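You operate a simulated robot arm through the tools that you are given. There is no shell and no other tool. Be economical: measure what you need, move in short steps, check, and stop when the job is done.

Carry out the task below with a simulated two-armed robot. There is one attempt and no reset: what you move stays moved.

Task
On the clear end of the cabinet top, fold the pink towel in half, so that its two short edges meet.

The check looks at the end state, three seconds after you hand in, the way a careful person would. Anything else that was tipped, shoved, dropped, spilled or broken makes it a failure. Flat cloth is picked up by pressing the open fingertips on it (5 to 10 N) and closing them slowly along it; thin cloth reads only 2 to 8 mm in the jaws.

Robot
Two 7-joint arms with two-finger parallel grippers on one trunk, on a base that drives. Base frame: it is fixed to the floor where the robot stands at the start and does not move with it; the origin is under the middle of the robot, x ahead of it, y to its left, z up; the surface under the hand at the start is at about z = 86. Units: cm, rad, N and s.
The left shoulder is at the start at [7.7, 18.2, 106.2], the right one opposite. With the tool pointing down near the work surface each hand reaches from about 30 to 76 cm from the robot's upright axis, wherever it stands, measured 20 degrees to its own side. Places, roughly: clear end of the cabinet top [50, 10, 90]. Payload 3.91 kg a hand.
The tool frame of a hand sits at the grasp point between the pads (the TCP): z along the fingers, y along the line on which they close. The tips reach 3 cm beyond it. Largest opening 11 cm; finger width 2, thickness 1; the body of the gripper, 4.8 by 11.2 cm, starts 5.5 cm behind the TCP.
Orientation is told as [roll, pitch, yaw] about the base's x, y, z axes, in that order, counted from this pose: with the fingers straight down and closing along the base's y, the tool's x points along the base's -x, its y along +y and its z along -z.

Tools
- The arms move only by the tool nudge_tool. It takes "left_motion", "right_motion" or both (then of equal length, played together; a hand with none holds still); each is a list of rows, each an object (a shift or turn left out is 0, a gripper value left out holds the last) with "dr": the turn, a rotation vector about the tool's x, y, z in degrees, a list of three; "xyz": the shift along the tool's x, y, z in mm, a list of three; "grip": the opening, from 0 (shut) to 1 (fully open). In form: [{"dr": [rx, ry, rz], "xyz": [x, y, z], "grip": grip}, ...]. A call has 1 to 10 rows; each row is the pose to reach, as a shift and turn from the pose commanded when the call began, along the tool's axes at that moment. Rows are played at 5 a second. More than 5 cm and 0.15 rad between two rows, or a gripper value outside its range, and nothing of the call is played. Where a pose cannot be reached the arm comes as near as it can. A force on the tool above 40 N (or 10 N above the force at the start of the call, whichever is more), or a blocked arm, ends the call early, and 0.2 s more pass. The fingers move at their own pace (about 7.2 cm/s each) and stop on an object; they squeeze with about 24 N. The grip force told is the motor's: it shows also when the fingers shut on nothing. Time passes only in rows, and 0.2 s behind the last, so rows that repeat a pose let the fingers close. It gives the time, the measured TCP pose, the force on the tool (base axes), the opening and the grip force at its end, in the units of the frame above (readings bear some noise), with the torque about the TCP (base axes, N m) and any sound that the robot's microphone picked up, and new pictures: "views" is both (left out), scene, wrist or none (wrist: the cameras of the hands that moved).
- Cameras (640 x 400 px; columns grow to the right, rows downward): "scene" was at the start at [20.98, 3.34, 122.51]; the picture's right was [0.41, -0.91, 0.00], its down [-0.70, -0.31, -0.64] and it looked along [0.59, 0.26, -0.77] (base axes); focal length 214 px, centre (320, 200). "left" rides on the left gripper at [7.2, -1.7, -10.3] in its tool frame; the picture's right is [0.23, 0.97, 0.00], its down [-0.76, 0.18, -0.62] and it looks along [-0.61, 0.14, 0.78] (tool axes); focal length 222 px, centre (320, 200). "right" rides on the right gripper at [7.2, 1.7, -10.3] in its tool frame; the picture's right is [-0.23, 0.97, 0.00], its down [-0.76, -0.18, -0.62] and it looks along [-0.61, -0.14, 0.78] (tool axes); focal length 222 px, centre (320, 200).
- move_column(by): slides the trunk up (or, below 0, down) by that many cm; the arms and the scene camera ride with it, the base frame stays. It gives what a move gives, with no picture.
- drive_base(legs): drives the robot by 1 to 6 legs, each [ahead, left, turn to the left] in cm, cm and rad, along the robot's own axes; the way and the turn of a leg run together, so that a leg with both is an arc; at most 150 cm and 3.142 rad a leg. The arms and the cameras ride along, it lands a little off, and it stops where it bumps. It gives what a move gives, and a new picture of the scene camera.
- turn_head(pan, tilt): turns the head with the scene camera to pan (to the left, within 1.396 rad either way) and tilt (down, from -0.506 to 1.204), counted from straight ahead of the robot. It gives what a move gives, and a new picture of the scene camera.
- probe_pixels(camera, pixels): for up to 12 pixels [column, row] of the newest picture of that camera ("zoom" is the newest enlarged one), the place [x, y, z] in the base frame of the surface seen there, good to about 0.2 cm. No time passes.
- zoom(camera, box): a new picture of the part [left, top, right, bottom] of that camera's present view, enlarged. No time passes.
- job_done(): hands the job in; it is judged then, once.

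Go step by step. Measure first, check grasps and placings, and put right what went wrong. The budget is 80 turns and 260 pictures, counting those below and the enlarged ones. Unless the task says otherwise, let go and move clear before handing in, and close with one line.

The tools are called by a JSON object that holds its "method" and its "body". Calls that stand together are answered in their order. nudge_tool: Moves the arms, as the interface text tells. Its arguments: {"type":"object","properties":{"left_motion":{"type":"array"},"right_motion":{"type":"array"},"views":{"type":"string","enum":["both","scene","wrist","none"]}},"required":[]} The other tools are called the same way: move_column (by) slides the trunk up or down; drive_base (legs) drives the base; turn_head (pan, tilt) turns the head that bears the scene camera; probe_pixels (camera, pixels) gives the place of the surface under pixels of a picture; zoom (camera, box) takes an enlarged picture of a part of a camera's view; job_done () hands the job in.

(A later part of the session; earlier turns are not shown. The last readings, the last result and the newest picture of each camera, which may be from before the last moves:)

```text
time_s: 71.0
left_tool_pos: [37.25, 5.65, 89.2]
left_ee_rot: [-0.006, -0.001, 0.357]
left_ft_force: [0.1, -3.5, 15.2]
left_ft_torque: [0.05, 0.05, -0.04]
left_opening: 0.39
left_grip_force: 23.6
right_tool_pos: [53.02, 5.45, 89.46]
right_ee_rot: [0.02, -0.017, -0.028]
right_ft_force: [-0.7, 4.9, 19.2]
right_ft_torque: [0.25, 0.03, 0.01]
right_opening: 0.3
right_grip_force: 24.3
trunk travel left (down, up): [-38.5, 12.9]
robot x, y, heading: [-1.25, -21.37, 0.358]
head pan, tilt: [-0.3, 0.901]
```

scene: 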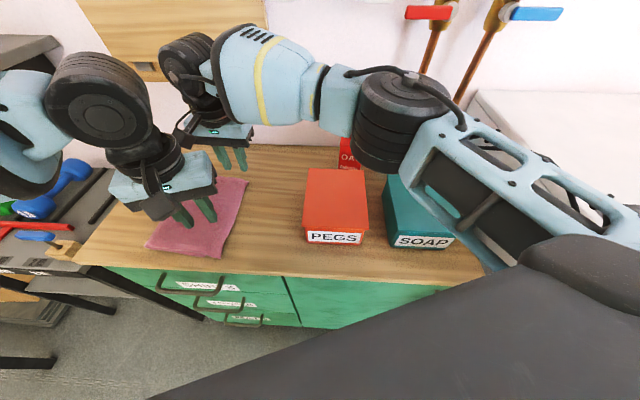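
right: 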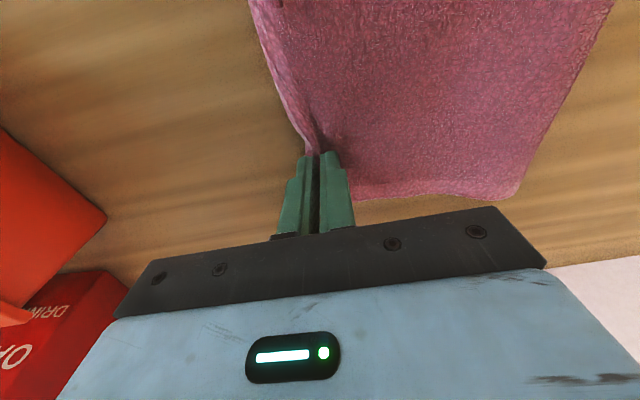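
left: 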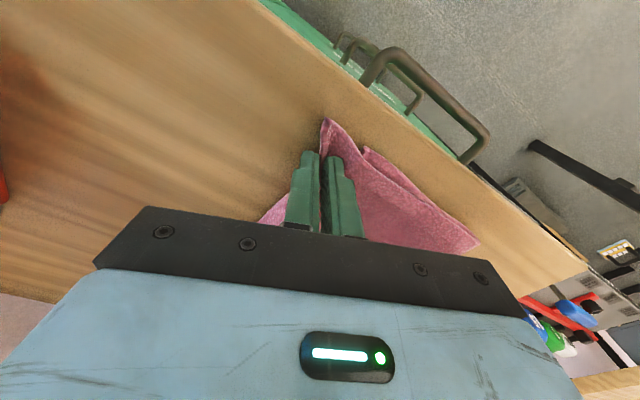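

Both are gripped now. I'll lift 3 cm, drive 4 cm towards +y so the edge is over the lower edge, lower, and check.

{"method": "move_column", "body": {"by": 3}}

{"method": "drive_base", "body": {"legs": [[1.49, 4.03, 0]]}}

{"method": "move_column", "body": {"by": -2}}

{"method": "zoom", "body": {"camera": "scene", "box": [150, 140, 310, 280]}}

{"method": "zoom", "body": {"camera": "left", "box": [160, 0, 480, 230]}}

{"method": "zoom", "body": {"camera": "right", "box": [160, 0, 480, 230]}}

```text
time_s: 71.7
left_tool_pos: [37.78, 5.84, 93.54]
left_ee_rot: [-0.003, -0.028, 0.357]
left_ft_force: [0.6, 0.6, 0.3]
left_ft_torque: [0.03, 0.03, -0.05]
left_opening: 0.39
left_grip_force: 24.0
right_tool_pos: [53.23, 5.5, 92.05]
right_ee_rot: [0.016, -0.013, -0.029]
right_ft_force: [0.3, -0.8, -0.3]
right_ft_torque: [0.01, -0.01, 0.04]
right_opening: 0.29
right_grip_force: 24.0
trunk travel left (down, up): [-41.5, 9.9]
robot x, y, heading: [-1.36, -21.49, 0.363]
head pan, tilt: [-0.3, 0.901]
```

```text
time_s: 72.8
left_tool_pos: [37.81, 10.01, 93.56]
left_ee_rot: [-0.005, -0.03, 0.357]
left_ft_force: [-0.3, 0.6, 0.0]
left_ft_torque: [0.02, 0.04, -0.01]
left_opening: 0.38
left_grip_force: 23.5
right_tool_pos: [53.37, 9.6, 92.28]
right_ee_rot: [0.017, -0.017, -0.03]
right_ft_force: [-0.6, 0.6, 0.3]
right_ft_torque: [0.01, -0.02, 0.01]
right_opening: 0.3
right_grip_force: 24.1
trunk travel left (down, up): [-41.5, 9.9]
robot x, y, heading: [-1.36, -16.98, 0.363]
head pan, tilt: [-0.3, 0.901]
```

scene: 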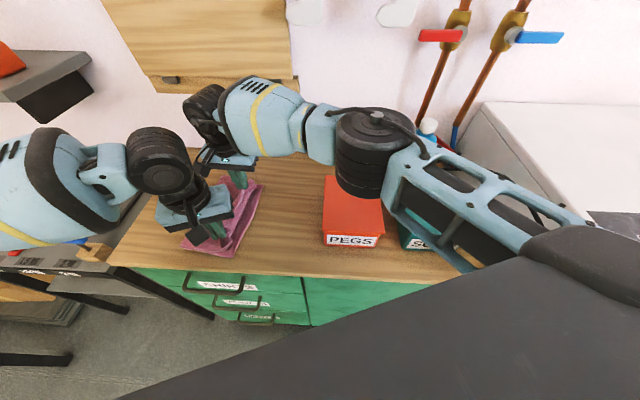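

```text
time_s: 73.4
left_tool_pos: [37.76, 10.06, 91.54]
left_ee_rot: [-0.004, -0.031, 0.359]
left_ft_force: [0.8, -0.1, 0.2]
left_ft_torque: [0.03, -0.03, 0.0]
left_opening: 0.39
left_grip_force: 23.8
right_tool_pos: [53.21, 9.71, 90.36]
right_ee_rot: [0.017, -0.015, -0.03]
right_ft_force: [-1.5, 1.0, 2.5]
right_ft_torque: [0.03, 0.06, 0.07]
right_opening: 0.29
right_grip_force: 24.1
trunk travel left (down, up): [-39.5, 11.9]
robot x, y, heading: [-1.28, -17.25, 0.361]
head pan, tilt: [-0.3, 0.901]
```

```text
2.86 times, centred on (230, 210) of scene
```

zoom: 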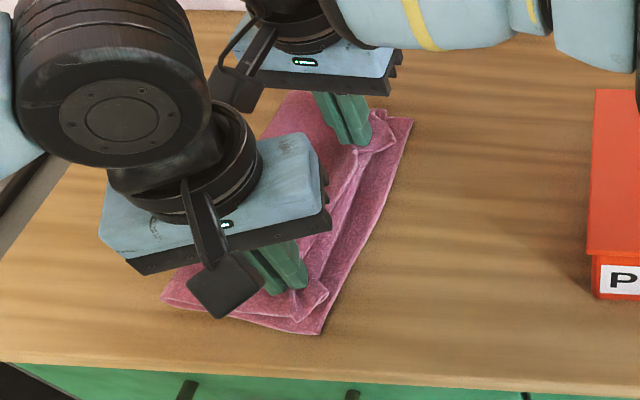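

```text
1.74 times, centred on (320, 115) of left
```

zoom: 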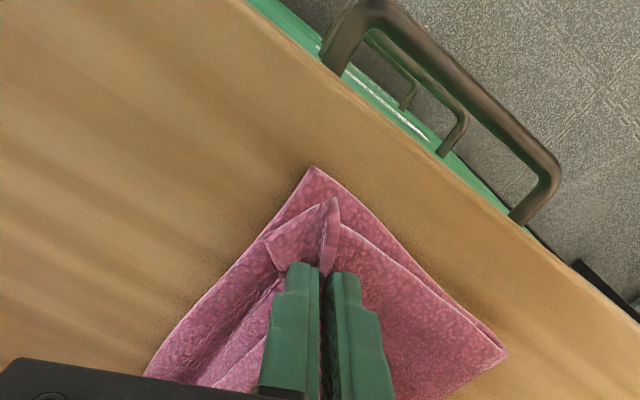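

```text
1.74 times, centred on (320, 115) of right
```

zoom: 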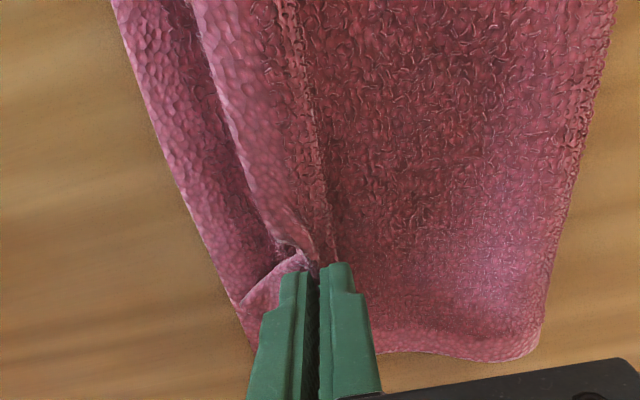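

The upper edge is now about 1.5 cm inside the lower one, which leaves room for it to relax outward. I'll press the tips down lightly and open while pressing.

{"method": "nudge_tool", "body": {"left_motion": [{"xyz": [0, 0, 6]}, {"xyz": [0, 0, 12]}, {"xyz": [0, 0, 15]}, {"xyz": [0, 0, 15], "grip": 0.08}, {"xyz": [0, 0, 15], "grip": 0.16}, {"xyz": [0, 0, 15], "grip": 0.25}, {"xyz": [0, 0, 15]}], "right_motion": [{"xyz": [0, 0, 1]}, {"xyz": [0, 0, 2]}, {"xyz": [0, 0, 3]}, {"xyz": [0, 0, 3], "grip": 0.08}, {"xyz": [0, 0, 3], "grip": 0.16}, {"xyz": [0, 0, 3], "grip": 0.25}, {"xyz": [0, 0, 3]}], "views": "none"}}

{"method": "zoom", "body": {"camera": "scene", "box": [150, 140, 310, 280]}}

{"method": "zoom", "body": {"camera": "right", "box": [160, 0, 480, 230]}}

```text
time_s: 75.0
left_tool_pos: [37.81, 10.06, 90.2]
left_ee_rot: [-0.004, -0.032, 0.358]
left_ft_force: [-0.9, 3.0, 6.2]
left_ft_torque: [-0.03, -0.04, 0.01]
left_opening: 2.68
left_grip_force: 0.1
right_tool_pos: [53.11, 9.67, 90.02]
right_ee_rot: [0.018, -0.019, -0.028]
right_ft_force: [0.5, 2.3, 8.5]
right_ft_torque: [-0.08, 0.01, 0.0]
right_opening: 2.65
right_grip_force: 0.2
trunk travel left (down, up): [-39.5, 11.9]
robot x, y, heading: [-1.38, -17.09, 0.354]
head pan, tilt: [-0.3, 0.901]
```

```text
2.86 times, centred on (230, 210) of scene
```

zoom: 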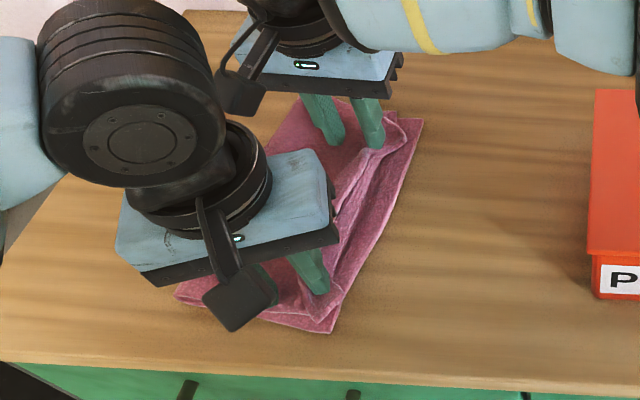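

```text
1.74 times, centred on (320, 115) of right
```

zoom: 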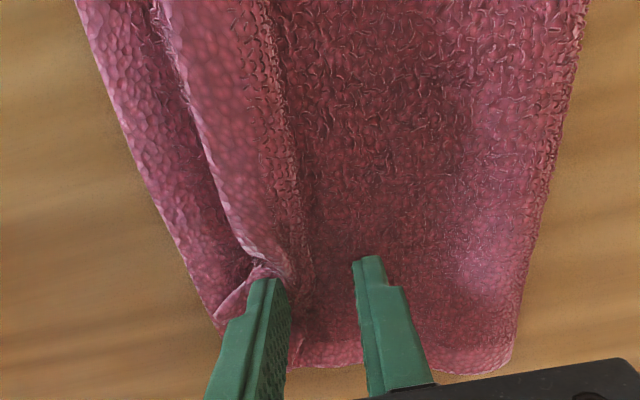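

Both are pinned and open. I'll lift the hands slowly straight up and see how it settles.

{"method": "nudge_tool", "body": {"left_motion": [{"xyz": [0, 0, -5]}, {"xyz": [0, 0, -15]}, {"xyz": [0, 0, -40]}, {"xyz": [0, 0, -70]}, {"xyz": [0, 0, -90]}], "right_motion": [{"xyz": [0, 0, -5]}, {"xyz": [0, 0, -15]}, {"xyz": [0, 0, -30]}, {"xyz": [0, 0, -50]}, {"xyz": [0, 0, -60]}], "views": "none"}}

{"method": "zoom", "body": {"camera": "scene", "box": [150, 140, 310, 280]}}

{"method": "zoom", "body": {"camera": "left", "box": [210, 30, 440, 220]}}

```text
time_s: 76.2
left_tool_pos: [37.74, 9.98, 99.02]
left_ee_rot: [-0.003, -0.031, 0.357]
left_ft_force: [0.1, -0.5, -0.4]
left_ft_torque: [-0.01, 0.03, -0.01]
left_opening: 2.77
left_grip_force: 0.1
right_tool_pos: [53.13, 9.55, 95.95]
right_ee_rot: [0.016, -0.017, -0.03]
right_ft_force: [0.4, -0.2, -0.3]
right_ft_torque: [0.02, -0.01, -0.04]
right_opening: 2.73
right_grip_force: 0.0
trunk travel left (down, up): [-39.5, 11.9]
robot x, y, heading: [-1.05, -17.01, 0.357]
head pan, tilt: [-0.3, 0.901]
```

```text
2.86 times, centred on (230, 210) of scene
```

zoom: 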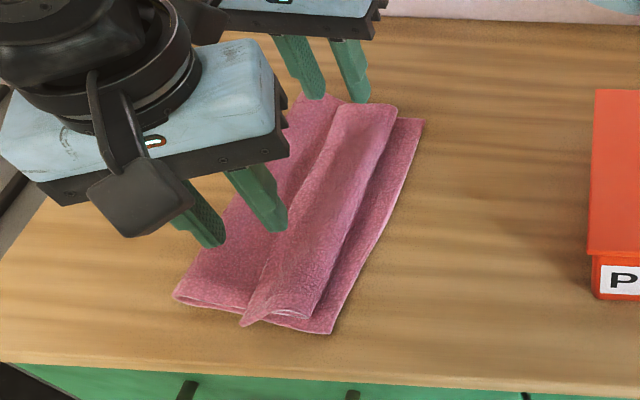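

```text
2.11 times, centred on (325, 125) of left
```

zoom: 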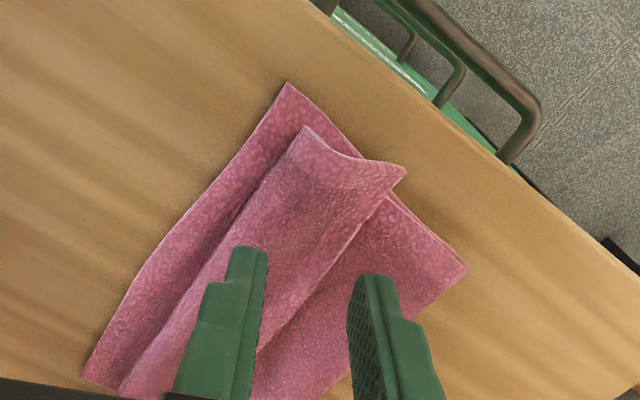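

The edge strip flopped back inward, about 4 cm rolled over, but that is easy to flip out. I'll measure the crease, lower edge and strip.

{"method": "probe_pixels", "body": {"camera": "zoom", "pixels": [[289, 86], [86, 375], [463, 268], [404, 172], [325, 260], [385, 195], [305, 128], [240, 200]]}}

{"method": "zoom", "body": {"camera": "scene", "box": [150, 140, 310, 280]}}

{"method": "probe_pixels", "body": {"camera": "zoom", "pixels": [[330, 331], [422, 122], [178, 297], [244, 323], [300, 97], [285, 235], [310, 318], [392, 108], [330, 160], [270, 280]]}}

```text
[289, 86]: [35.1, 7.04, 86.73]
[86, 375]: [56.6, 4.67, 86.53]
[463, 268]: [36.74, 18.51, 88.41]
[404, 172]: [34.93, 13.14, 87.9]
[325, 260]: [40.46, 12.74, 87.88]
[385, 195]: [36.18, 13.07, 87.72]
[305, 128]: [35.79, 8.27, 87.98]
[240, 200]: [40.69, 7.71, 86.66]
```

```text
2.86 times, centred on (230, 210) of scene
```

zoom: 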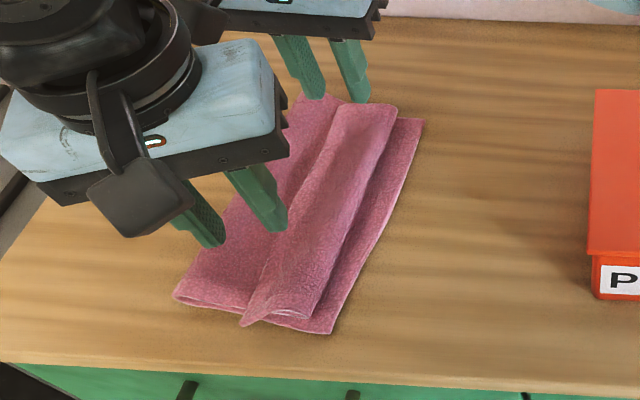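

```text
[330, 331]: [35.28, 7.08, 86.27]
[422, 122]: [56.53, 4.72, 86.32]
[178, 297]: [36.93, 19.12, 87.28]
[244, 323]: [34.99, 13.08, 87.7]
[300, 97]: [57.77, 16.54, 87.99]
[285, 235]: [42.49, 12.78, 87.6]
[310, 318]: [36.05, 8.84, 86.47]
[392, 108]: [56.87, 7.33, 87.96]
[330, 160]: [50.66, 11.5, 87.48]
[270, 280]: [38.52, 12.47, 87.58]
```

Lower edge y≈7.1/4.7, crease 19.1/16.5; the strip's free edge is near y≈12.7 (x=38) and 11.4 (x=52). I'll regrip that edge, stand the sheet well past the crease so the fold line moves out about 2 cm, and lay it back nearly taut. First, hover over the free edge.

{"method": "drive_base", "body": {"legs": [[0.87, 2.35, 0]]}}

{"method": "nudge_tool", "body": {"left_motion": [{"xyz": [-3, 2, 30], "grip": 0.2}, {"xyz": [-7, 4, 60]}, {"xyz": [-7, 4, 76]}, {"xyz": [-7, 4, 76]}], "right_motion": [{"xyz": [2, -1, 15], "grip": 0.2}, {"xyz": [4, -3, 30]}, {"xyz": [4, -3, 45]}, {"xyz": [4, -3, 45]}], "views": "none"}}

{"method": "zoom", "body": {"camera": "left", "box": [220, 60, 430, 240]}}

{"method": "zoom", "body": {"camera": "right", "box": [220, 60, 430, 240]}}

```text
time_s: 77.1
left_tool_pos: [37.69, 12.27, 99.01]
left_ee_rot: [-0.006, -0.029, 0.357]
left_ft_force: [-0.3, 0.4, 0.8]
left_ft_torque: [-0.03, 0.04, 0.02]
left_opening: 2.77
left_grip_force: 0.1
right_tool_pos: [53.17, 11.95, 95.91]
right_ee_rot: [0.018, -0.016, -0.029]
right_ft_force: [0.4, 0.6, 0.0]
right_ft_torque: [-0.01, 0.04, -0.02]
right_opening: 2.76
right_grip_force: 0.0
trunk travel left (down, up): [-39.5, 11.9]
robot x, y, heading: [-1.29, -14.55, 0.363]
head pan, tilt: [-0.3, 0.901]
```

scene: 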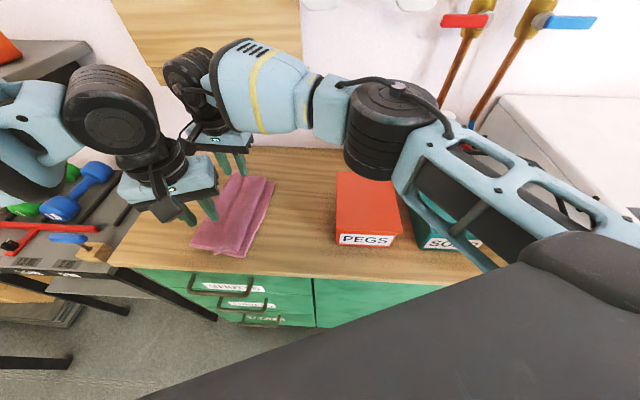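

```text
time_s: 78.1
left_tool_pos: [38.29, 13.04, 91.4]
left_ee_rot: [-0.002, -0.03, 0.359]
left_ft_force: [0.3, 0.4, 0.0]
left_ft_torque: [-0.01, 0.02, 0.02]
left_opening: 2.19
left_grip_force: 0.1
right_tool_pos: [52.84, 11.67, 91.38]
right_ee_rot: [0.017, -0.017, -0.028]
right_ft_force: [-0.3, -0.1, 1.2]
right_ft_torque: [0.04, -0.01, 0.02]
right_opening: 2.21
right_grip_force: 0.1
trunk travel left (down, up): [-39.5, 11.9]
robot x, y, heading: [-1.37, -14.61, 0.355]
head pan, tilt: [-0.3, 0.901]
```

```text
2.22 times, centred on (325, 150) of left
```

zoom: 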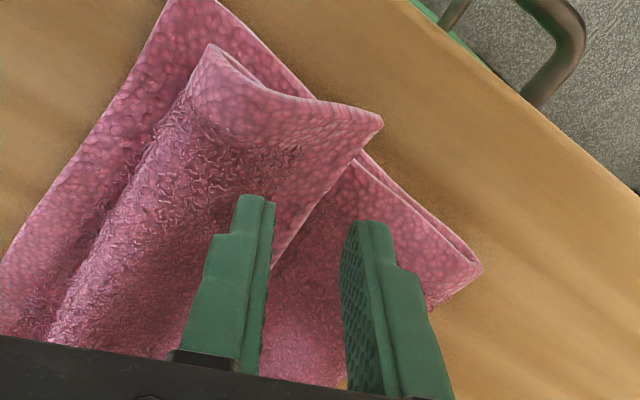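

```text
2.22 times, centred on (325, 150) of right
```

zoom: 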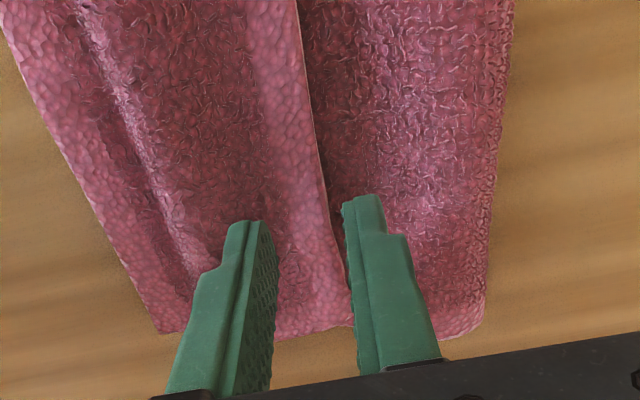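

Both are well aligned on the free edge. I'll ease down to light contact.

{"method": "nudge_tool", "body": {"left_motion": [{"xyz": [0, 0, 6]}, {"xyz": [0, 0, 11]}, {"xyz": [0, 0, 14]}, {"xyz": [0, 0, 14]}], "right_motion": [{"xyz": [0, 0, 6]}, {"xyz": [0, 0, 11]}, {"xyz": [0, 0, 14]}, {"xyz": [0, 0, 14]}], "views": "none"}}

```text
time_s: 79.1
left_tool_pos: [38.41, 12.96, 89.97]
left_ee_rot: [-0.005, -0.033, 0.355]
left_ft_force: [-0.7, 0.4, 2.3]
left_ft_torque: [-0.01, 0.01, -0.02]
left_opening: 2.17
left_grip_force: 0.0
right_tool_pos: [52.71, 11.75, 89.99]
right_ee_rot: [0.017, -0.016, -0.029]
right_ft_force: [0.8, 0.0, 2.1]
right_ft_torque: [-0.05, -0.04, -0.01]
right_opening: 2.21
right_grip_force: 0.1
trunk travel left (down, up): [-39.5, 11.9]
robot x, y, heading: [-1.22, -14.65, 0.36]
head pan, tilt: [-0.3, 0.901]
```

Contact is about 2 N on each, so I'll close slowly.

{"method": "nudge_tool", "body": {"left_motion": [{"xyz": [0, 0, 1], "grip": 0.18}, {"xyz": [0, 0, 1], "grip": 0.15}, {"xyz": [0, 0, 1], "grip": 0.12}, {"xyz": [0, 0, 1], "grip": 0.09}, {"xyz": [0, 0, 1], "grip": 0.06}, {"xyz": [0, 0, 1], "grip": 0.03}, {"xyz": [0, 0, 1], "grip": 0}, {"xyz": [0, 0, 1], "grip": 0}, {"xyz": [0, 0, 1], "grip": 0}], "right_motion": [{"xyz": [0, 0, 1], "grip": 0.18}, {"xyz": [0, 0, 1], "grip": 0.15}, {"xyz": [0, 0, 1], "grip": 0.12}, {"xyz": [0, 0, 1], "grip": 0.09}, {"xyz": [0, 0, 1], "grip": 0.06}, {"xyz": [0, 0, 1], "grip": 0.03}, {"xyz": [0, 0, 1], "grip": 0}, {"xyz": [0, 0, 1], "grip": 0}, {"xyz": [0, 0, 1], "grip": 0}], "views": "none"}}

{"method": "zoom", "body": {"camera": "left", "box": [220, 60, 430, 240]}}

{"method": "zoom", "body": {"camera": "right", "box": [220, 60, 430, 240]}}

```text
time_s: 81.1
left_tool_pos: [38.47, 12.95, 90.0]
left_ee_rot: [-0.007, -0.031, 0.355]
left_ft_force: [4.0, -1.8, 6.3]
left_ft_torque: [-0.03, -0.17, -0.03]
left_opening: 0.28
left_grip_force: 23.4
right_tool_pos: [52.69, 11.73, 90.09]
right_ee_rot: [0.017, -0.016, -0.03]
right_ft_force: [-3.0, 0.3, 2.3]
right_ft_torque: [-0.01, 0.07, -0.03]
right_opening: 0.3
right_grip_force: 24.1
trunk travel left (down, up): [-39.5, 11.9]
robot x, y, heading: [-0.96, -14.6, 0.352]
head pan, tilt: [-0.3, 0.901]
```

```text
2.22 times, centred on (325, 150) of left
```

zoom: 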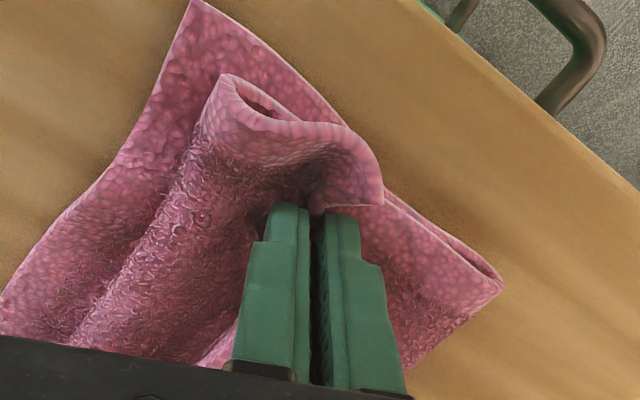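

```text
2.22 times, centred on (325, 150) of right
```

zoom: 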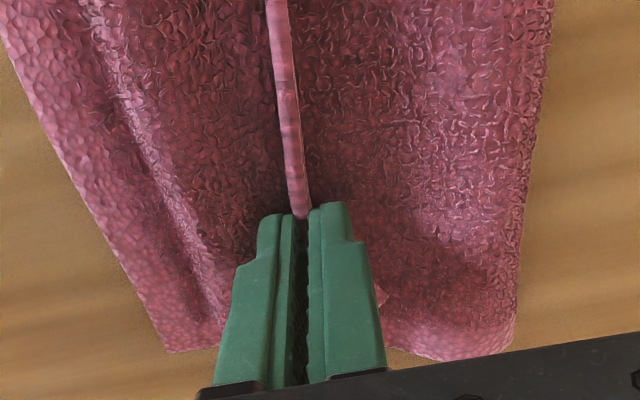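

Both hold one layer (about 3 mm). I'll peel up and over past the crease: lift 5, drive 6, lift 3, drive 5.

{"method": "move_column", "body": {"by": 5}}

{"method": "drive_base", "body": {"legs": [[2.08, 5.63, 0]]}}

{"method": "move_column", "body": {"by": 3}}

{"method": "drive_base", "body": {"legs": [[1.8, 4.9, 0]]}}

{"method": "zoom", "body": {"camera": "scene", "box": [180, 130, 340, 280]}}

```text
time_s: 82.0
left_tool_pos: [38.67, 13.24, 98.19]
left_ee_rot: [-0.003, -0.097, 0.356]
left_ft_force: [-5.4, -2.1, -5.0]
left_ft_torque: [0.17, -0.3, -0.1]
left_opening: 0.25
left_grip_force: 24.2
right_tool_pos: [52.93, 11.73, 94.8]
right_ee_rot: [0.017, -0.015, -0.031]
right_ft_force: [6.5, 1.9, 4.7]
right_ft_torque: [-0.22, 1.16, -0.3]
right_opening: 0.31
right_grip_force: 24.0
trunk travel left (down, up): [-44.5, 6.9]
robot x, y, heading: [-1.34, -14.8, 0.359]
head pan, tilt: [-0.3, 0.901]
```

```text
time_s: 83.2
left_tool_pos: [38.83, 19.17, 98.26]
left_ee_rot: [-0.007, -0.101, 0.354]
left_ft_force: [-15.6, -4.1, -7.0]
left_ft_torque: [0.27, -1.04, -0.15]
left_opening: 0.28
left_grip_force: 23.7
right_tool_pos: [52.89, 17.49, 94.92]
right_ee_rot: [0.019, -0.015, -0.034]
right_ft_force: [15.3, 3.8, 6.7]
right_ft_torque: [-0.28, 2.53, -0.6]
right_opening: 0.28
right_grip_force: 24.4
trunk travel left (down, up): [-44.5, 6.9]
robot x, y, heading: [-1.36, -8.92, 0.36]
head pan, tilt: [-0.3, 0.901]
```

scene: 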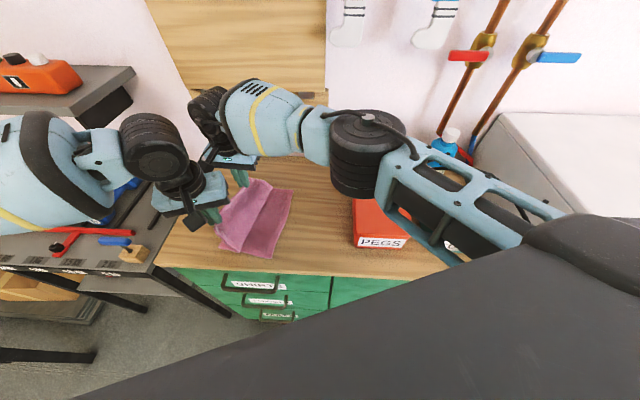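

```text
time_s: 84.0
left_tool_pos: [39.08, 19.24, 105.28]
left_ee_rot: [-0.009, -0.186, 0.356]
left_ft_force: [18.6, -4.1, -9.9]
left_ft_torque: [-0.11, -0.56, -0.1]
left_opening: 0.3
left_grip_force: 24.1
right_tool_pos: [54.05, 16.67, 98.19]
right_ee_rot: [0.024, -0.01, -0.057]
right_ft_force: [-18.9, 3.4, 9.2]
right_ft_torque: [0.11, 0.62, -0.02]
right_opening: 0.31
right_grip_force: 23.7
trunk travel left (down, up): [-47.5, 3.9]
robot x, y, heading: [-1.36, -8.63, 0.362]
head pan, tilt: [-0.3, 0.901]
```

```text
time_s: 85.1
left_tool_pos: [38.73, 24.43, 105.24]
left_ee_rot: [-0.004, -0.184, 0.353]
left_ft_force: [19.3, -4.2, -10.3]
left_ft_torque: [-0.17, -0.56, -0.07]
left_opening: 0.24
left_grip_force: 23.6
right_tool_pos: [53.96, 21.78, 97.92]
right_ee_rot: [0.019, -0.012, -0.056]
right_ft_force: [-20.4, 4.3, 10.1]
right_ft_torque: [0.11, 0.63, -0.06]
right_opening: 0.28
right_grip_force: 24.0
trunk travel left (down, up): [-47.5, 3.9]
robot x, y, heading: [-1.61, -3.63, 0.356]
head pan, tilt: [-0.3, 0.901]
```

scene: 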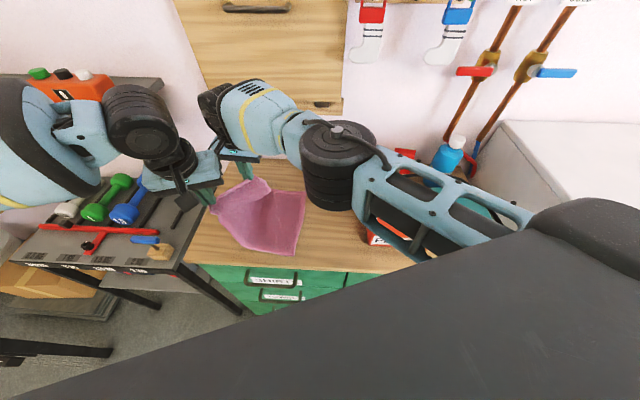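

```text
2.67 times, centred on (260, 205) of scene
```

zoom: 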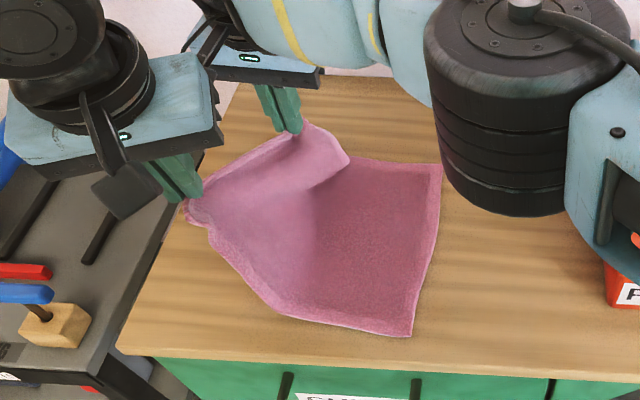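

The sheet stands past the crease with the lower layer lying flat. The left hand has risen too high (z=105, pitched), so I'll level it with the right hand and relax the tension.

{"method": "nudge_tool", "body": {"left_motion": [{"xyz": [3, -6, 22], "dr": [0, 3.5, 0]}, {"xyz": [5, -11, 44], "dr": [0, 7, 0]}, {"xyz": [8, -17, 67], "dr": [0, 10.5, 0]}, {"xyz": [8, -17, 67], "dr": [0, 10.5, 0]}], "views": "none"}}

{"method": "zoom", "body": {"camera": "scene", "box": [180, 130, 340, 280]}}

{"method": "probe_pixels", "body": {"camera": "zoom", "pixels": [[408, 333], [438, 167], [285, 308], [345, 160], [240, 290], [310, 240]]}}

```text
time_s: 86.1
left_tool_pos: [37.14, 25.49, 99.61]
left_ee_rot: [-0.012, -0.009, 0.354]
left_ft_force: [31.2, -7.4, -1.2]
left_ft_torque: [-0.24, -1.07, -0.04]
left_opening: 0.25
left_grip_force: 24.1
left hand out of reach, approached as far as the arm can: row 1, 2, 3, 4
right_tool_pos: [53.75, 21.75, 97.81]
right_ee_rot: [0.021, -0.005, -0.055]
right_ft_force: [-31.0, 7.1, 2.2]
right_ft_torque: [0.18, 0.82, -0.03]
right_opening: 0.28
right_grip_force: 23.7
trunk travel left (down, up): [-47.5, 3.9]
robot x, y, heading: [-1.36, -3.55, 0.356]
head pan, tilt: [-0.3, 0.901]
```

```text
2.67 times, centred on (260, 205) of scene
```

zoom: 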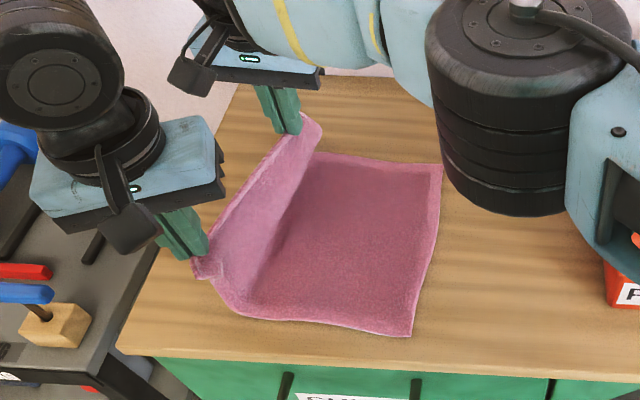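

```text
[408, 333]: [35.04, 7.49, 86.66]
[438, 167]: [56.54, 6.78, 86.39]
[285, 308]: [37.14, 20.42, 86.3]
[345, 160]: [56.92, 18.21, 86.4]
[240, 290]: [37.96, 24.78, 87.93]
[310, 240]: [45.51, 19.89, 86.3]
```

Lower edge y≈7.5/6.8; the bend is at y≈24 near but only ≈21 far. I'll shift the right hand 1.5 cm towards the left to relieve tension and 2 cm in +y.

{"method": "nudge_tool", "body": {"right_motion": [{"xyz": [7, 8, 0]}, {"xyz": [14, 16, 0]}, {"xyz": [18, 22, 0]}, {"xyz": [18, 22, 0]}], "views": "none"}}

{"method": "drive_base", "body": {"legs": [[0.35, 0.94, 0]]}}

{"method": "zoom", "body": {"camera": "scene", "box": [180, 130, 340, 280]}}

```text
time_s: 87.1
left_tool_pos: [36.96, 25.5, 99.55]
left_ee_rot: [-0.005, 0.001, 0.355]
left_ft_force: [0.6, -0.4, -0.2]
left_ft_torque: [0.0, -0.02, -0.02]
left_opening: 0.02
left_grip_force: 23.9
right_tool_pos: [53.09, 22.27, 97.71]
right_ee_rot: [0.016, -0.011, -0.069]
right_ft_force: [-0.3, -0.6, 0.2]
right_ft_torque: [-0.02, 0.03, -0.02]
right_opening: 0.3
right_grip_force: 23.8
right hand out of reach, approached as far as the arm can: row 2, 3, 4
trunk travel left (down, up): [-47.5, 3.9]
robot x, y, heading: [-1.16, -3.56, 0.354]
head pan, tilt: [-0.3, 0.901]
```

```text
time_s: 87.9
left_tool_pos: [36.97, 26.44, 99.53]
left_ee_rot: [-0.008, -0.002, 0.352]
left_ft_force: [0.3, -0.6, 0.2]
left_ft_torque: [-0.02, 0.01, -0.01]
left_opening: 0.0
left_grip_force: 23.8
right_tool_pos: [53.01, 23.29, 97.89]
right_ee_rot: [0.015, -0.013, -0.068]
right_ft_force: [0.0, -0.1, -0.3]
right_ft_torque: [0.0, 0.01, -0.02]
right_opening: 0.29
right_grip_force: 24.6
trunk travel left (down, up): [-47.5, 3.9]
robot x, y, heading: [-1.55, -2.89, 0.359]
head pan, tilt: [-0.3, 0.901]
```

scene: 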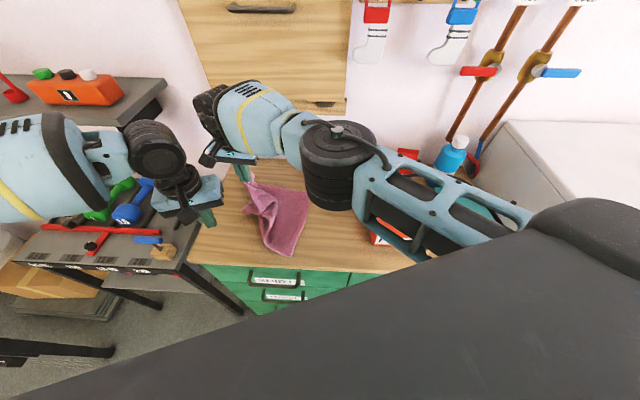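

```text
2.67 times, centred on (260, 205) of scene
```

zoom: 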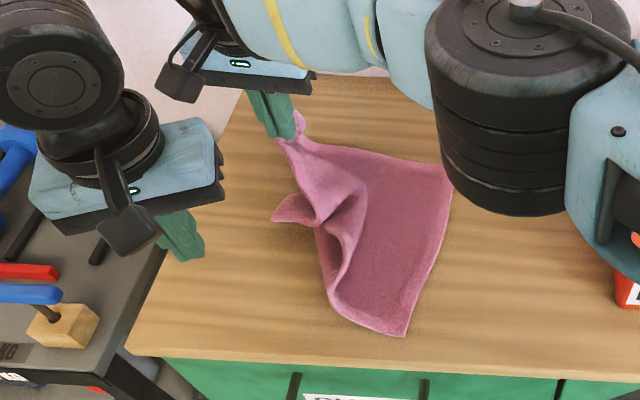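

The left gripper lost its corner when the arm shifted; the right still holds its own. I'll fold the far corner over with the right hand first, then fetch the near corner with the left.

{"method": "drive_base", "body": {"legs": [[-2.8, -7.5, 0]]}}

{"method": "move_column", "body": {"by": -4}}

{"method": "drive_base", "body": {"legs": [[-2.2, -5.8, 0]]}}

{"method": "zoom", "body": {"camera": "scene", "box": [150, 140, 310, 280]}}

{"method": "probe_pixels", "body": {"camera": "zoom", "pixels": [[330, 320], [420, 120], [200, 250], [250, 280], [300, 130]]}}

```text
time_s: 89.2
left_tool_pos: [36.94, 18.56, 99.47]
left_ee_rot: [-0.008, -0.001, 0.354]
left_ft_force: [-0.4, -0.5, -0.4]
left_ft_torque: [-0.02, 0.02, -0.01]
left_opening: 0.0
left_grip_force: 23.5
right_tool_pos: [53.24, 15.33, 97.71]
right_ee_rot: [0.016, -0.013, -0.071]
right_ft_force: [0.3, 0.7, 0.7]
right_ft_torque: [0.01, 0.0, -0.04]
right_opening: 0.32
right_grip_force: 24.0
trunk travel left (down, up): [-47.5, 3.9]
robot x, y, heading: [-1.12, -10.72, 0.36]
head pan, tilt: [-0.3, 0.901]
```

scene: 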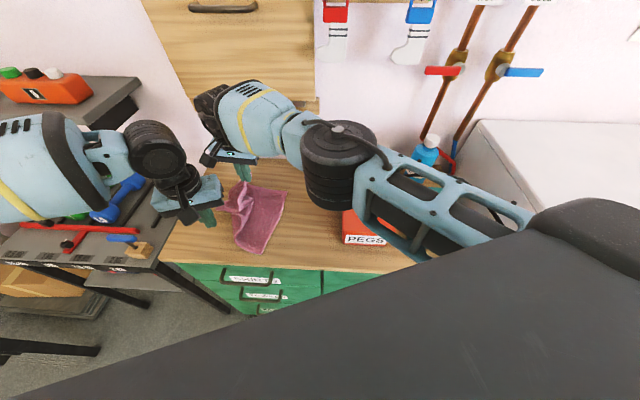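

```text
time_s: 90.0
left_tool_pos: [36.96, 18.62, 95.62]
left_ee_rot: [-0.007, -0.004, 0.354]
left_ft_force: [0.1, 0.6, 0.5]
left_ft_torque: [0.01, -0.01, -0.01]
left_opening: 0.01
left_grip_force: 24.6
right_tool_pos: [53.11, 15.31, 93.93]
right_ee_rot: [0.015, -0.014, -0.07]
right_ft_force: [-0.4, 0.8, -0.7]
right_ft_torque: [0.01, -0.02, -0.02]
right_opening: 0.29
right_grip_force: 23.7
trunk travel left (down, up): [-43.5, 7.9]
robot x, y, heading: [-1.63, -10.68, 0.364]
head pan, tilt: [-0.3, 0.901]
```

```text
time_s: 91.2
left_tool_pos: [36.96, 12.36, 95.44]
left_ee_rot: [-0.007, -0.003, 0.355]
left_ft_force: [0.3, 0.8, -0.6]
left_ft_torque: [0.0, 0.06, -0.01]
left_opening: 0.0
left_grip_force: 24.2
right_tool_pos: [53.04, 9.17, 93.79]
right_ee_rot: [0.016, -0.011, -0.07]
right_ft_force: [-0.3, 0.5, 0.1]
right_ft_torque: [0.01, 0.02, -0.02]
right_opening: 0.3
right_grip_force: 24.2
trunk travel left (down, up): [-43.5, 7.9]
robot x, y, heading: [-1.67, -16.24, 0.361]
head pan, tilt: [-0.3, 0.901]
```

scene: 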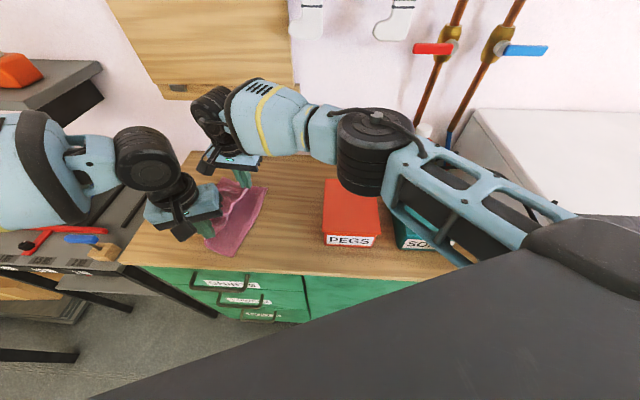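

```text
2.86 times, centred on (230, 210) of scene
```

zoom: 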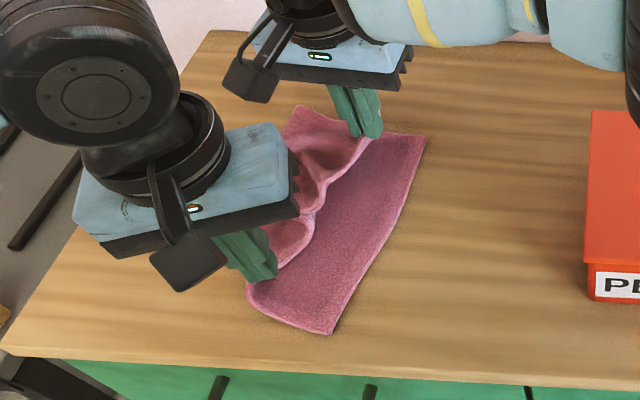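

```text
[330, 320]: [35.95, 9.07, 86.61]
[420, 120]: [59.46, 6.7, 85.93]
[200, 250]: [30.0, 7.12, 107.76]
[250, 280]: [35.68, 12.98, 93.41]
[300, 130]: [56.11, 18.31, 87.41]
```

The far part lies over well. I'll lift the left hand and look for the near corner.

{"method": "nudge_tool", "body": {"left_motion": [{"xyz": [0, 0, -25], "grip": 0.2}, {"xyz": [0, 0, -45]}, {"xyz": [0, 0, -45]}], "views": "wrist"}}

{"method": "zoom", "body": {"camera": "left", "box": [200, 20, 460, 220]}}

{"method": "zoom", "body": {"camera": "scene", "box": [150, 140, 310, 280]}}

```text
time_s: 92.0
left_tool_pos: [37.11, 12.54, 100.01]
left_ee_rot: [-0.009, -0.002, 0.356]
left_ft_force: [0.4, -0.4, 1.4]
left_ft_torque: [-0.03, -0.05, 0.0]
left_opening: 2.19
left_grip_force: 0.0
right_tool_pos: [53.08, 9.14, 93.86]
right_ee_rot: [0.015, -0.012, -0.07]
right_ft_force: [0.4, 0.8, -0.1]
right_ft_torque: [0.04, 0.0, -0.01]
right_opening: 0.3
right_grip_force: 23.8
trunk travel left (down, up): [-43.5, 7.9]
robot x, y, heading: [-1.36, -16.79, 0.36]
head pan, tilt: [-0.3, 0.901]
```

left: 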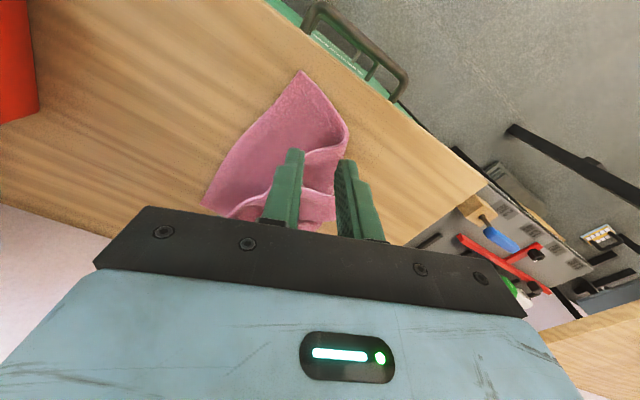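

```text
2.00 times, centred on (330, 120) of left
```

zoom: 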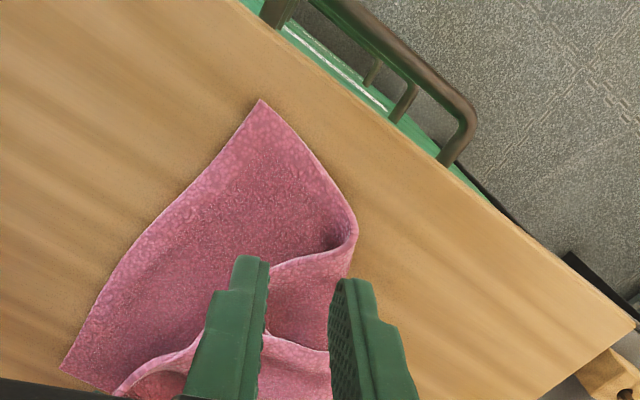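

```text
2.86 times, centred on (230, 210) of scene
```

zoom: 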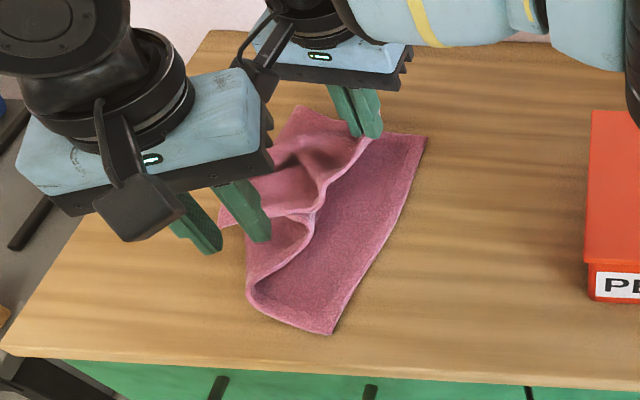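

The near corner is hidden behind the left gripper. I'll move the left hand aside for a clear look and probe the likely corner area.

{"method": "nudge_tool", "body": {"left_motion": [{"xyz": [0, 40, -10]}, {"xyz": [0, 80, -15]}, {"xyz": [0, 120, -20]}, {"xyz": [0, 150, -20]}], "views": "wrist"}}

{"method": "zoom", "body": {"camera": "scene", "box": [190, 160, 310, 265]}}

{"method": "probe_pixels", "body": {"camera": "scene", "pixels": [[227, 218], [232, 214], [240, 210], [236, 222], [246, 205], [257, 214], [250, 225], [238, 240], [265, 254], [297, 188], [225, 214], [255, 180]]}}

```text
time_s: 93.0
left_tool_pos: [31.63, 26.57, 101.77]
left_ee_rot: [-0.007, -0.001, 0.354]
left_ft_force: [0.1, -0.3, 0.3]
left_ft_torque: [0.0, 0.01, 0.03]
left_opening: 2.19
left_grip_force: 0.2
right_tool_pos: [53.07, 9.19, 93.77]
right_ee_rot: [0.014, -0.011, -0.069]
right_ft_force: [-0.5, 0.6, -0.4]
right_ft_torque: [0.0, 0.01, 0.01]
right_opening: 0.3
right_grip_force: 24.1
trunk travel left (down, up): [-43.5, 7.9]
robot x, y, heading: [-1.6, -16.88, 0.358]
head pan, tilt: [-0.3, 0.901]
```

left: 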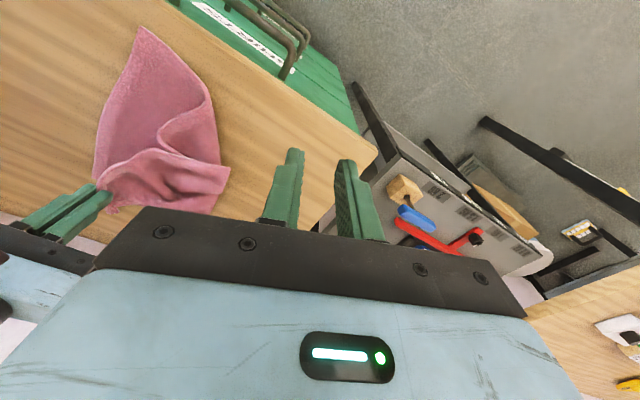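

```text
3.81 times, centred on (250, 212) of scene
```

zoom: 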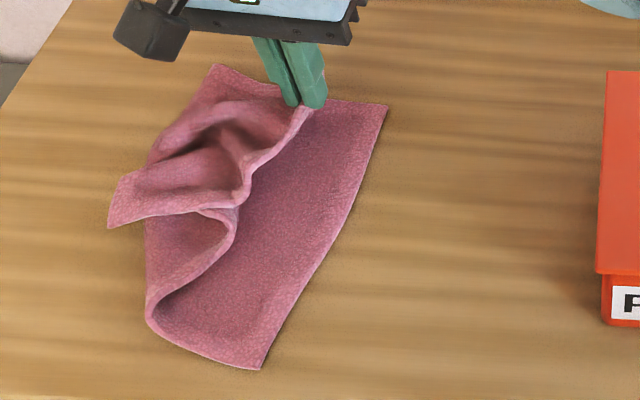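

```text
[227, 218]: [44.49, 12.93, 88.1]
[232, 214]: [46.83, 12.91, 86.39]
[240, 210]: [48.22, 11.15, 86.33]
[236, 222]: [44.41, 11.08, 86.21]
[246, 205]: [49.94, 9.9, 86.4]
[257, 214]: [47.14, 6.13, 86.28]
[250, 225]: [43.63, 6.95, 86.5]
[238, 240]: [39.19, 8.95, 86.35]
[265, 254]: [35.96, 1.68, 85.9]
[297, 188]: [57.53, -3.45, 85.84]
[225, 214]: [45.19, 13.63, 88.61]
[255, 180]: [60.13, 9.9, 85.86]
```

The near corner is clearly visible at zoom (110,225), flipped back to +y with its short edge running up to about (122,180). I'll probe it.

{"method": "probe_pixels", "body": {"camera": "zoom", "pixels": [[112, 223], [122, 182], [117, 203], [150, 195], [150, 215], [240, 200], [258, 366], [386, 106], [150, 310], [215, 68], [200, 150], [148, 165]]}}

```text
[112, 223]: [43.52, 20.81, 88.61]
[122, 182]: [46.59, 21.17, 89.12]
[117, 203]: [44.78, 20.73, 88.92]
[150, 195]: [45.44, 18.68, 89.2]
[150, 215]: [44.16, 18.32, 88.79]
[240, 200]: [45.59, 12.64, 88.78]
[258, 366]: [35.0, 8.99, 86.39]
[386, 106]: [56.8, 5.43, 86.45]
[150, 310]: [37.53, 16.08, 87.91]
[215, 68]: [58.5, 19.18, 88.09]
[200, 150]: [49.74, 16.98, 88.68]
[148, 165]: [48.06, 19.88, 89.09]
```

Corner B is at (43.5,20.8,88.6), with its edge facing +y. I'll bring the left hand astride that edge at (45.2,20.5), press, and close.

{"method": "nudge_tool", "body": {"left_motion": [{"xyz": [-27, -26, 0], "grip": 0.25}, {"xyz": [-54, -52, 0]}, {"xyz": [-80, -78, 10]}, {"xyz": [-106, -104, 30]}, {"xyz": [-106, -104, 70]}, {"xyz": [-106, -104, 100]}, {"xyz": [-106, -104, 114]}, {"xyz": [-106, -104, 120]}, {"xyz": [-106, -104, 123]}, {"xyz": [-106, -104, 123]}], "views": "none"}}

{"method": "nudge_tool", "body": {"left_motion": [{"grip": 0.21}, {"grip": 0.18}, {"grip": 0.15}, {"grip": 0.12}, {"grip": 0.09}, {"grip": 0.06}, {"grip": 0.03}, {"grip": 0}, {"grip": 0}], "views": "wrist"}}

{"method": "zoom", "body": {"camera": "scene", "box": [160, 140, 310, 265]}}

```text
time_s: 95.2
left_tool_pos: [43.88, 21.12, 90.45]
left_ee_rot: [-0.007, -0.001, 0.355]
left_ft_force: [0.9, 0.4, 1.2]
left_ft_torque: [-0.04, 0.02, 0.01]
left_opening: 2.76
left_grip_force: 0.0
left hand out of reach, approached as far as the arm can: row 4, 5, 6, 7, 8, 9, 10
right_tool_pos: [53.02, 9.2, 93.87]
right_ee_rot: [0.015, -0.013, -0.069]
right_ft_force: [1.0, -0.1, 0.2]
right_ft_torque: [0.0, 0.01, 0.0]
right_opening: 0.29
right_grip_force: 24.0
trunk travel left (down, up): [-43.5, 7.9]
robot x, y, heading: [-1.4, -16.75, 0.358]
head pan, tilt: [-0.3, 0.901]
```

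```text
time_s: 97.2
left_tool_pos: [43.91, 21.09, 90.31]
left_ee_rot: [-0.006, -0.001, 0.354]
left_ft_force: [0.2, -0.2, 0.3]
left_ft_torque: [0.0, -0.01, -0.02]
left_opening: 0.01
left_grip_force: 24.4
right_tool_pos: [53.04, 9.23, 93.77]
right_ee_rot: [0.015, -0.011, -0.07]
right_ft_force: [-0.4, 0.5, -0.4]
right_ft_torque: [-0.02, -0.01, -0.02]
right_opening: 0.26
right_grip_force: 23.8
trunk travel left (down, up): [-43.5, 7.9]
robot x, y, heading: [-1.27, -16.68, 0.36]
head pan, tilt: [-0.3, 0.901]
```

left: 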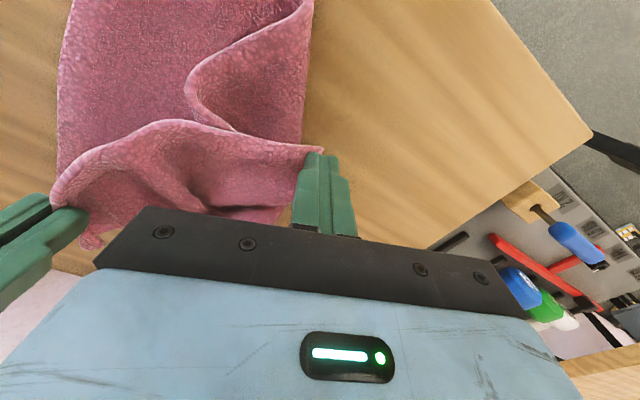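

```text
3.20 times, centred on (235, 202) of scene
```

zoom: 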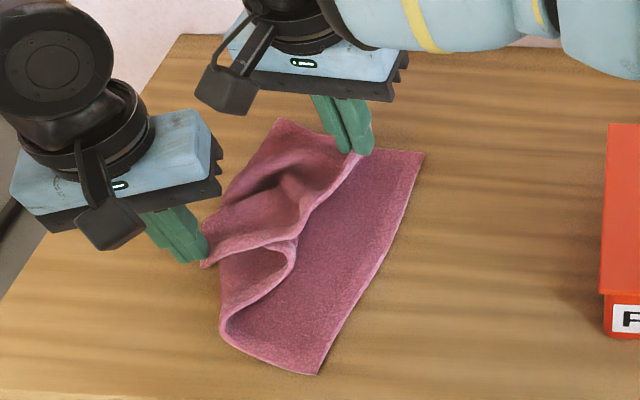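

The left arm couldn't reach because the column is high, and it closed just short of the corner. I'll raise that hand, lower the column 3.5 cm for reach, move further onto the corner, press and close again.

{"method": "nudge_tool", "body": {"left_motion": [{"xyz": [0, 0, -25], "grip": 0.28}, {"xyz": [0, 0, -50]}, {"xyz": [0, 0, -50]}], "views": "none"}}

{"method": "move_column", "body": {"by": -3.5}}

{"method": "nudge_tool", "body": {"left_motion": [{"xyz": [-8, -17, 0]}, {"xyz": [-8, -17, 10]}, {"xyz": [-8, -17, 18]}, {"xyz": [-8, -17, 23]}, {"xyz": [-8, -17, 26]}, {"xyz": [-8, -17, 26]}], "views": "none"}}

{"method": "nudge_tool", "body": {"left_motion": [{"grip": 0.24}, {"grip": 0.21}, {"grip": 0.18}, {"grip": 0.15}, {"grip": 0.12}, {"grip": 0.09}, {"grip": 0.06}, {"grip": 0.03}, {"grip": 0}, {"grip": 0}], "views": "wrist"}}

{"method": "zoom", "body": {"camera": "scene", "box": [160, 140, 310, 265]}}

```text
time_s: 98.0
left_tool_pos: [43.98, 21.13, 95.52]
left_ee_rot: [-0.007, -0.001, 0.356]
left_ft_force: [0.1, 0.8, 0.8]
left_ft_torque: [0.0, 0.01, -0.01]
left_opening: 3.09
left_grip_force: 0.1
right_tool_pos: [53.03, 9.15, 93.75]
right_ee_rot: [0.016, -0.012, -0.07]
right_ft_force: [-0.6, 1.1, 0.0]
right_ft_torque: [0.01, -0.02, -0.02]
right_opening: 0.28
right_grip_force: 24.1
trunk travel left (down, up): [-43.5, 7.9]
robot x, y, heading: [-1.41, -16.66, 0.355]
head pan, tilt: [-0.3, 0.901]
```

```text
time_s: 98.8
left_tool_pos: [43.85, 20.96, 91.9]
left_ee_rot: [-0.009, -0.002, 0.355]
left_ft_force: [0.2, -0.2, -0.4]
left_ft_torque: [-0.02, 0.0, 0.01]
left_opening: 3.1
left_grip_force: 0.2
right_tool_pos: [52.96, 9.14, 90.3]
right_ee_rot: [0.014, -0.013, -0.068]
right_ft_force: [0.5, -0.9, 0.2]
right_ft_torque: [-0.01, 0.01, -0.03]
right_opening: 0.3
right_grip_force: 24.0
trunk travel left (down, up): [-40.0, 11.4]
robot x, y, heading: [-1.34, -16.49, 0.355]
head pan, tilt: [-0.3, 0.901]
```

```text
time_s: 100.2
left_tool_pos: [45.05, 19.84, 89.78]
left_ee_rot: [-0.01, -0.011, 0.355]
left_ft_force: [0.8, 0.8, 29.0]
left_ft_torque: [-0.53, -0.35, 0.09]
left_opening: 3.05
left_grip_force: 0.1
right_tool_pos: [53.04, 9.09, 90.42]
right_ee_rot: [0.018, -0.014, -0.069]
right_ft_force: [-0.7, 0.0, -0.5]
right_ft_torque: [0.0, -0.01, -0.01]
right_opening: 0.29
right_grip_force: 24.4
trunk travel left (down, up): [-40.0, 11.4]
robot x, y, heading: [-1.74, -16.69, 0.359]
head pan, tilt: [-0.3, 0.901]
```

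```text
time_s: 102.4
left_tool_pos: [45.01, 19.69, 89.78]
left_ee_rot: [-0.01, -0.01, 0.353]
left_ft_force: [1.3, -7.7, 30.1]
left_ft_torque: [-0.49, -0.24, 0.0]
left_opening: 0.61
left_grip_force: 23.8
right_tool_pos: [52.95, 8.99, 90.59]
right_ee_rot: [0.019, -0.014, -0.069]
right_ft_force: [-0.7, 0.6, 0.7]
right_ft_torque: [0.03, -0.01, -0.04]
right_opening: 0.3
right_grip_force: 24.7
trunk travel left (down, up): [-40.0, 11.4]
robot x, y, heading: [-1.23, -16.55, 0.355]
head pan, tilt: [-0.3, 0.901]
```

left: 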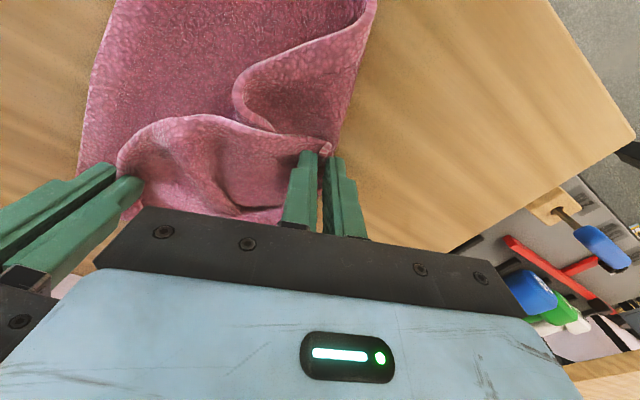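

```text
3.20 times, centred on (235, 202) of scene
5 turns are left
```

zoom: 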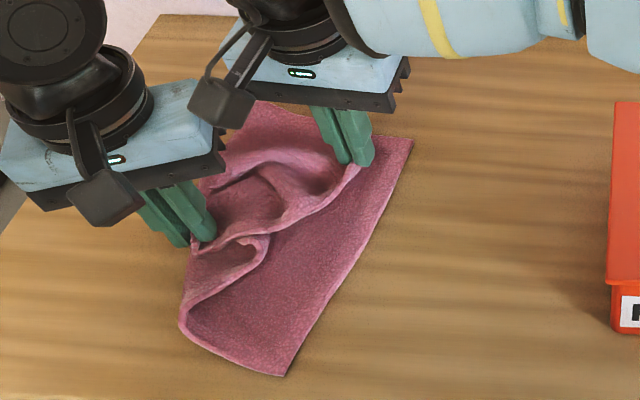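

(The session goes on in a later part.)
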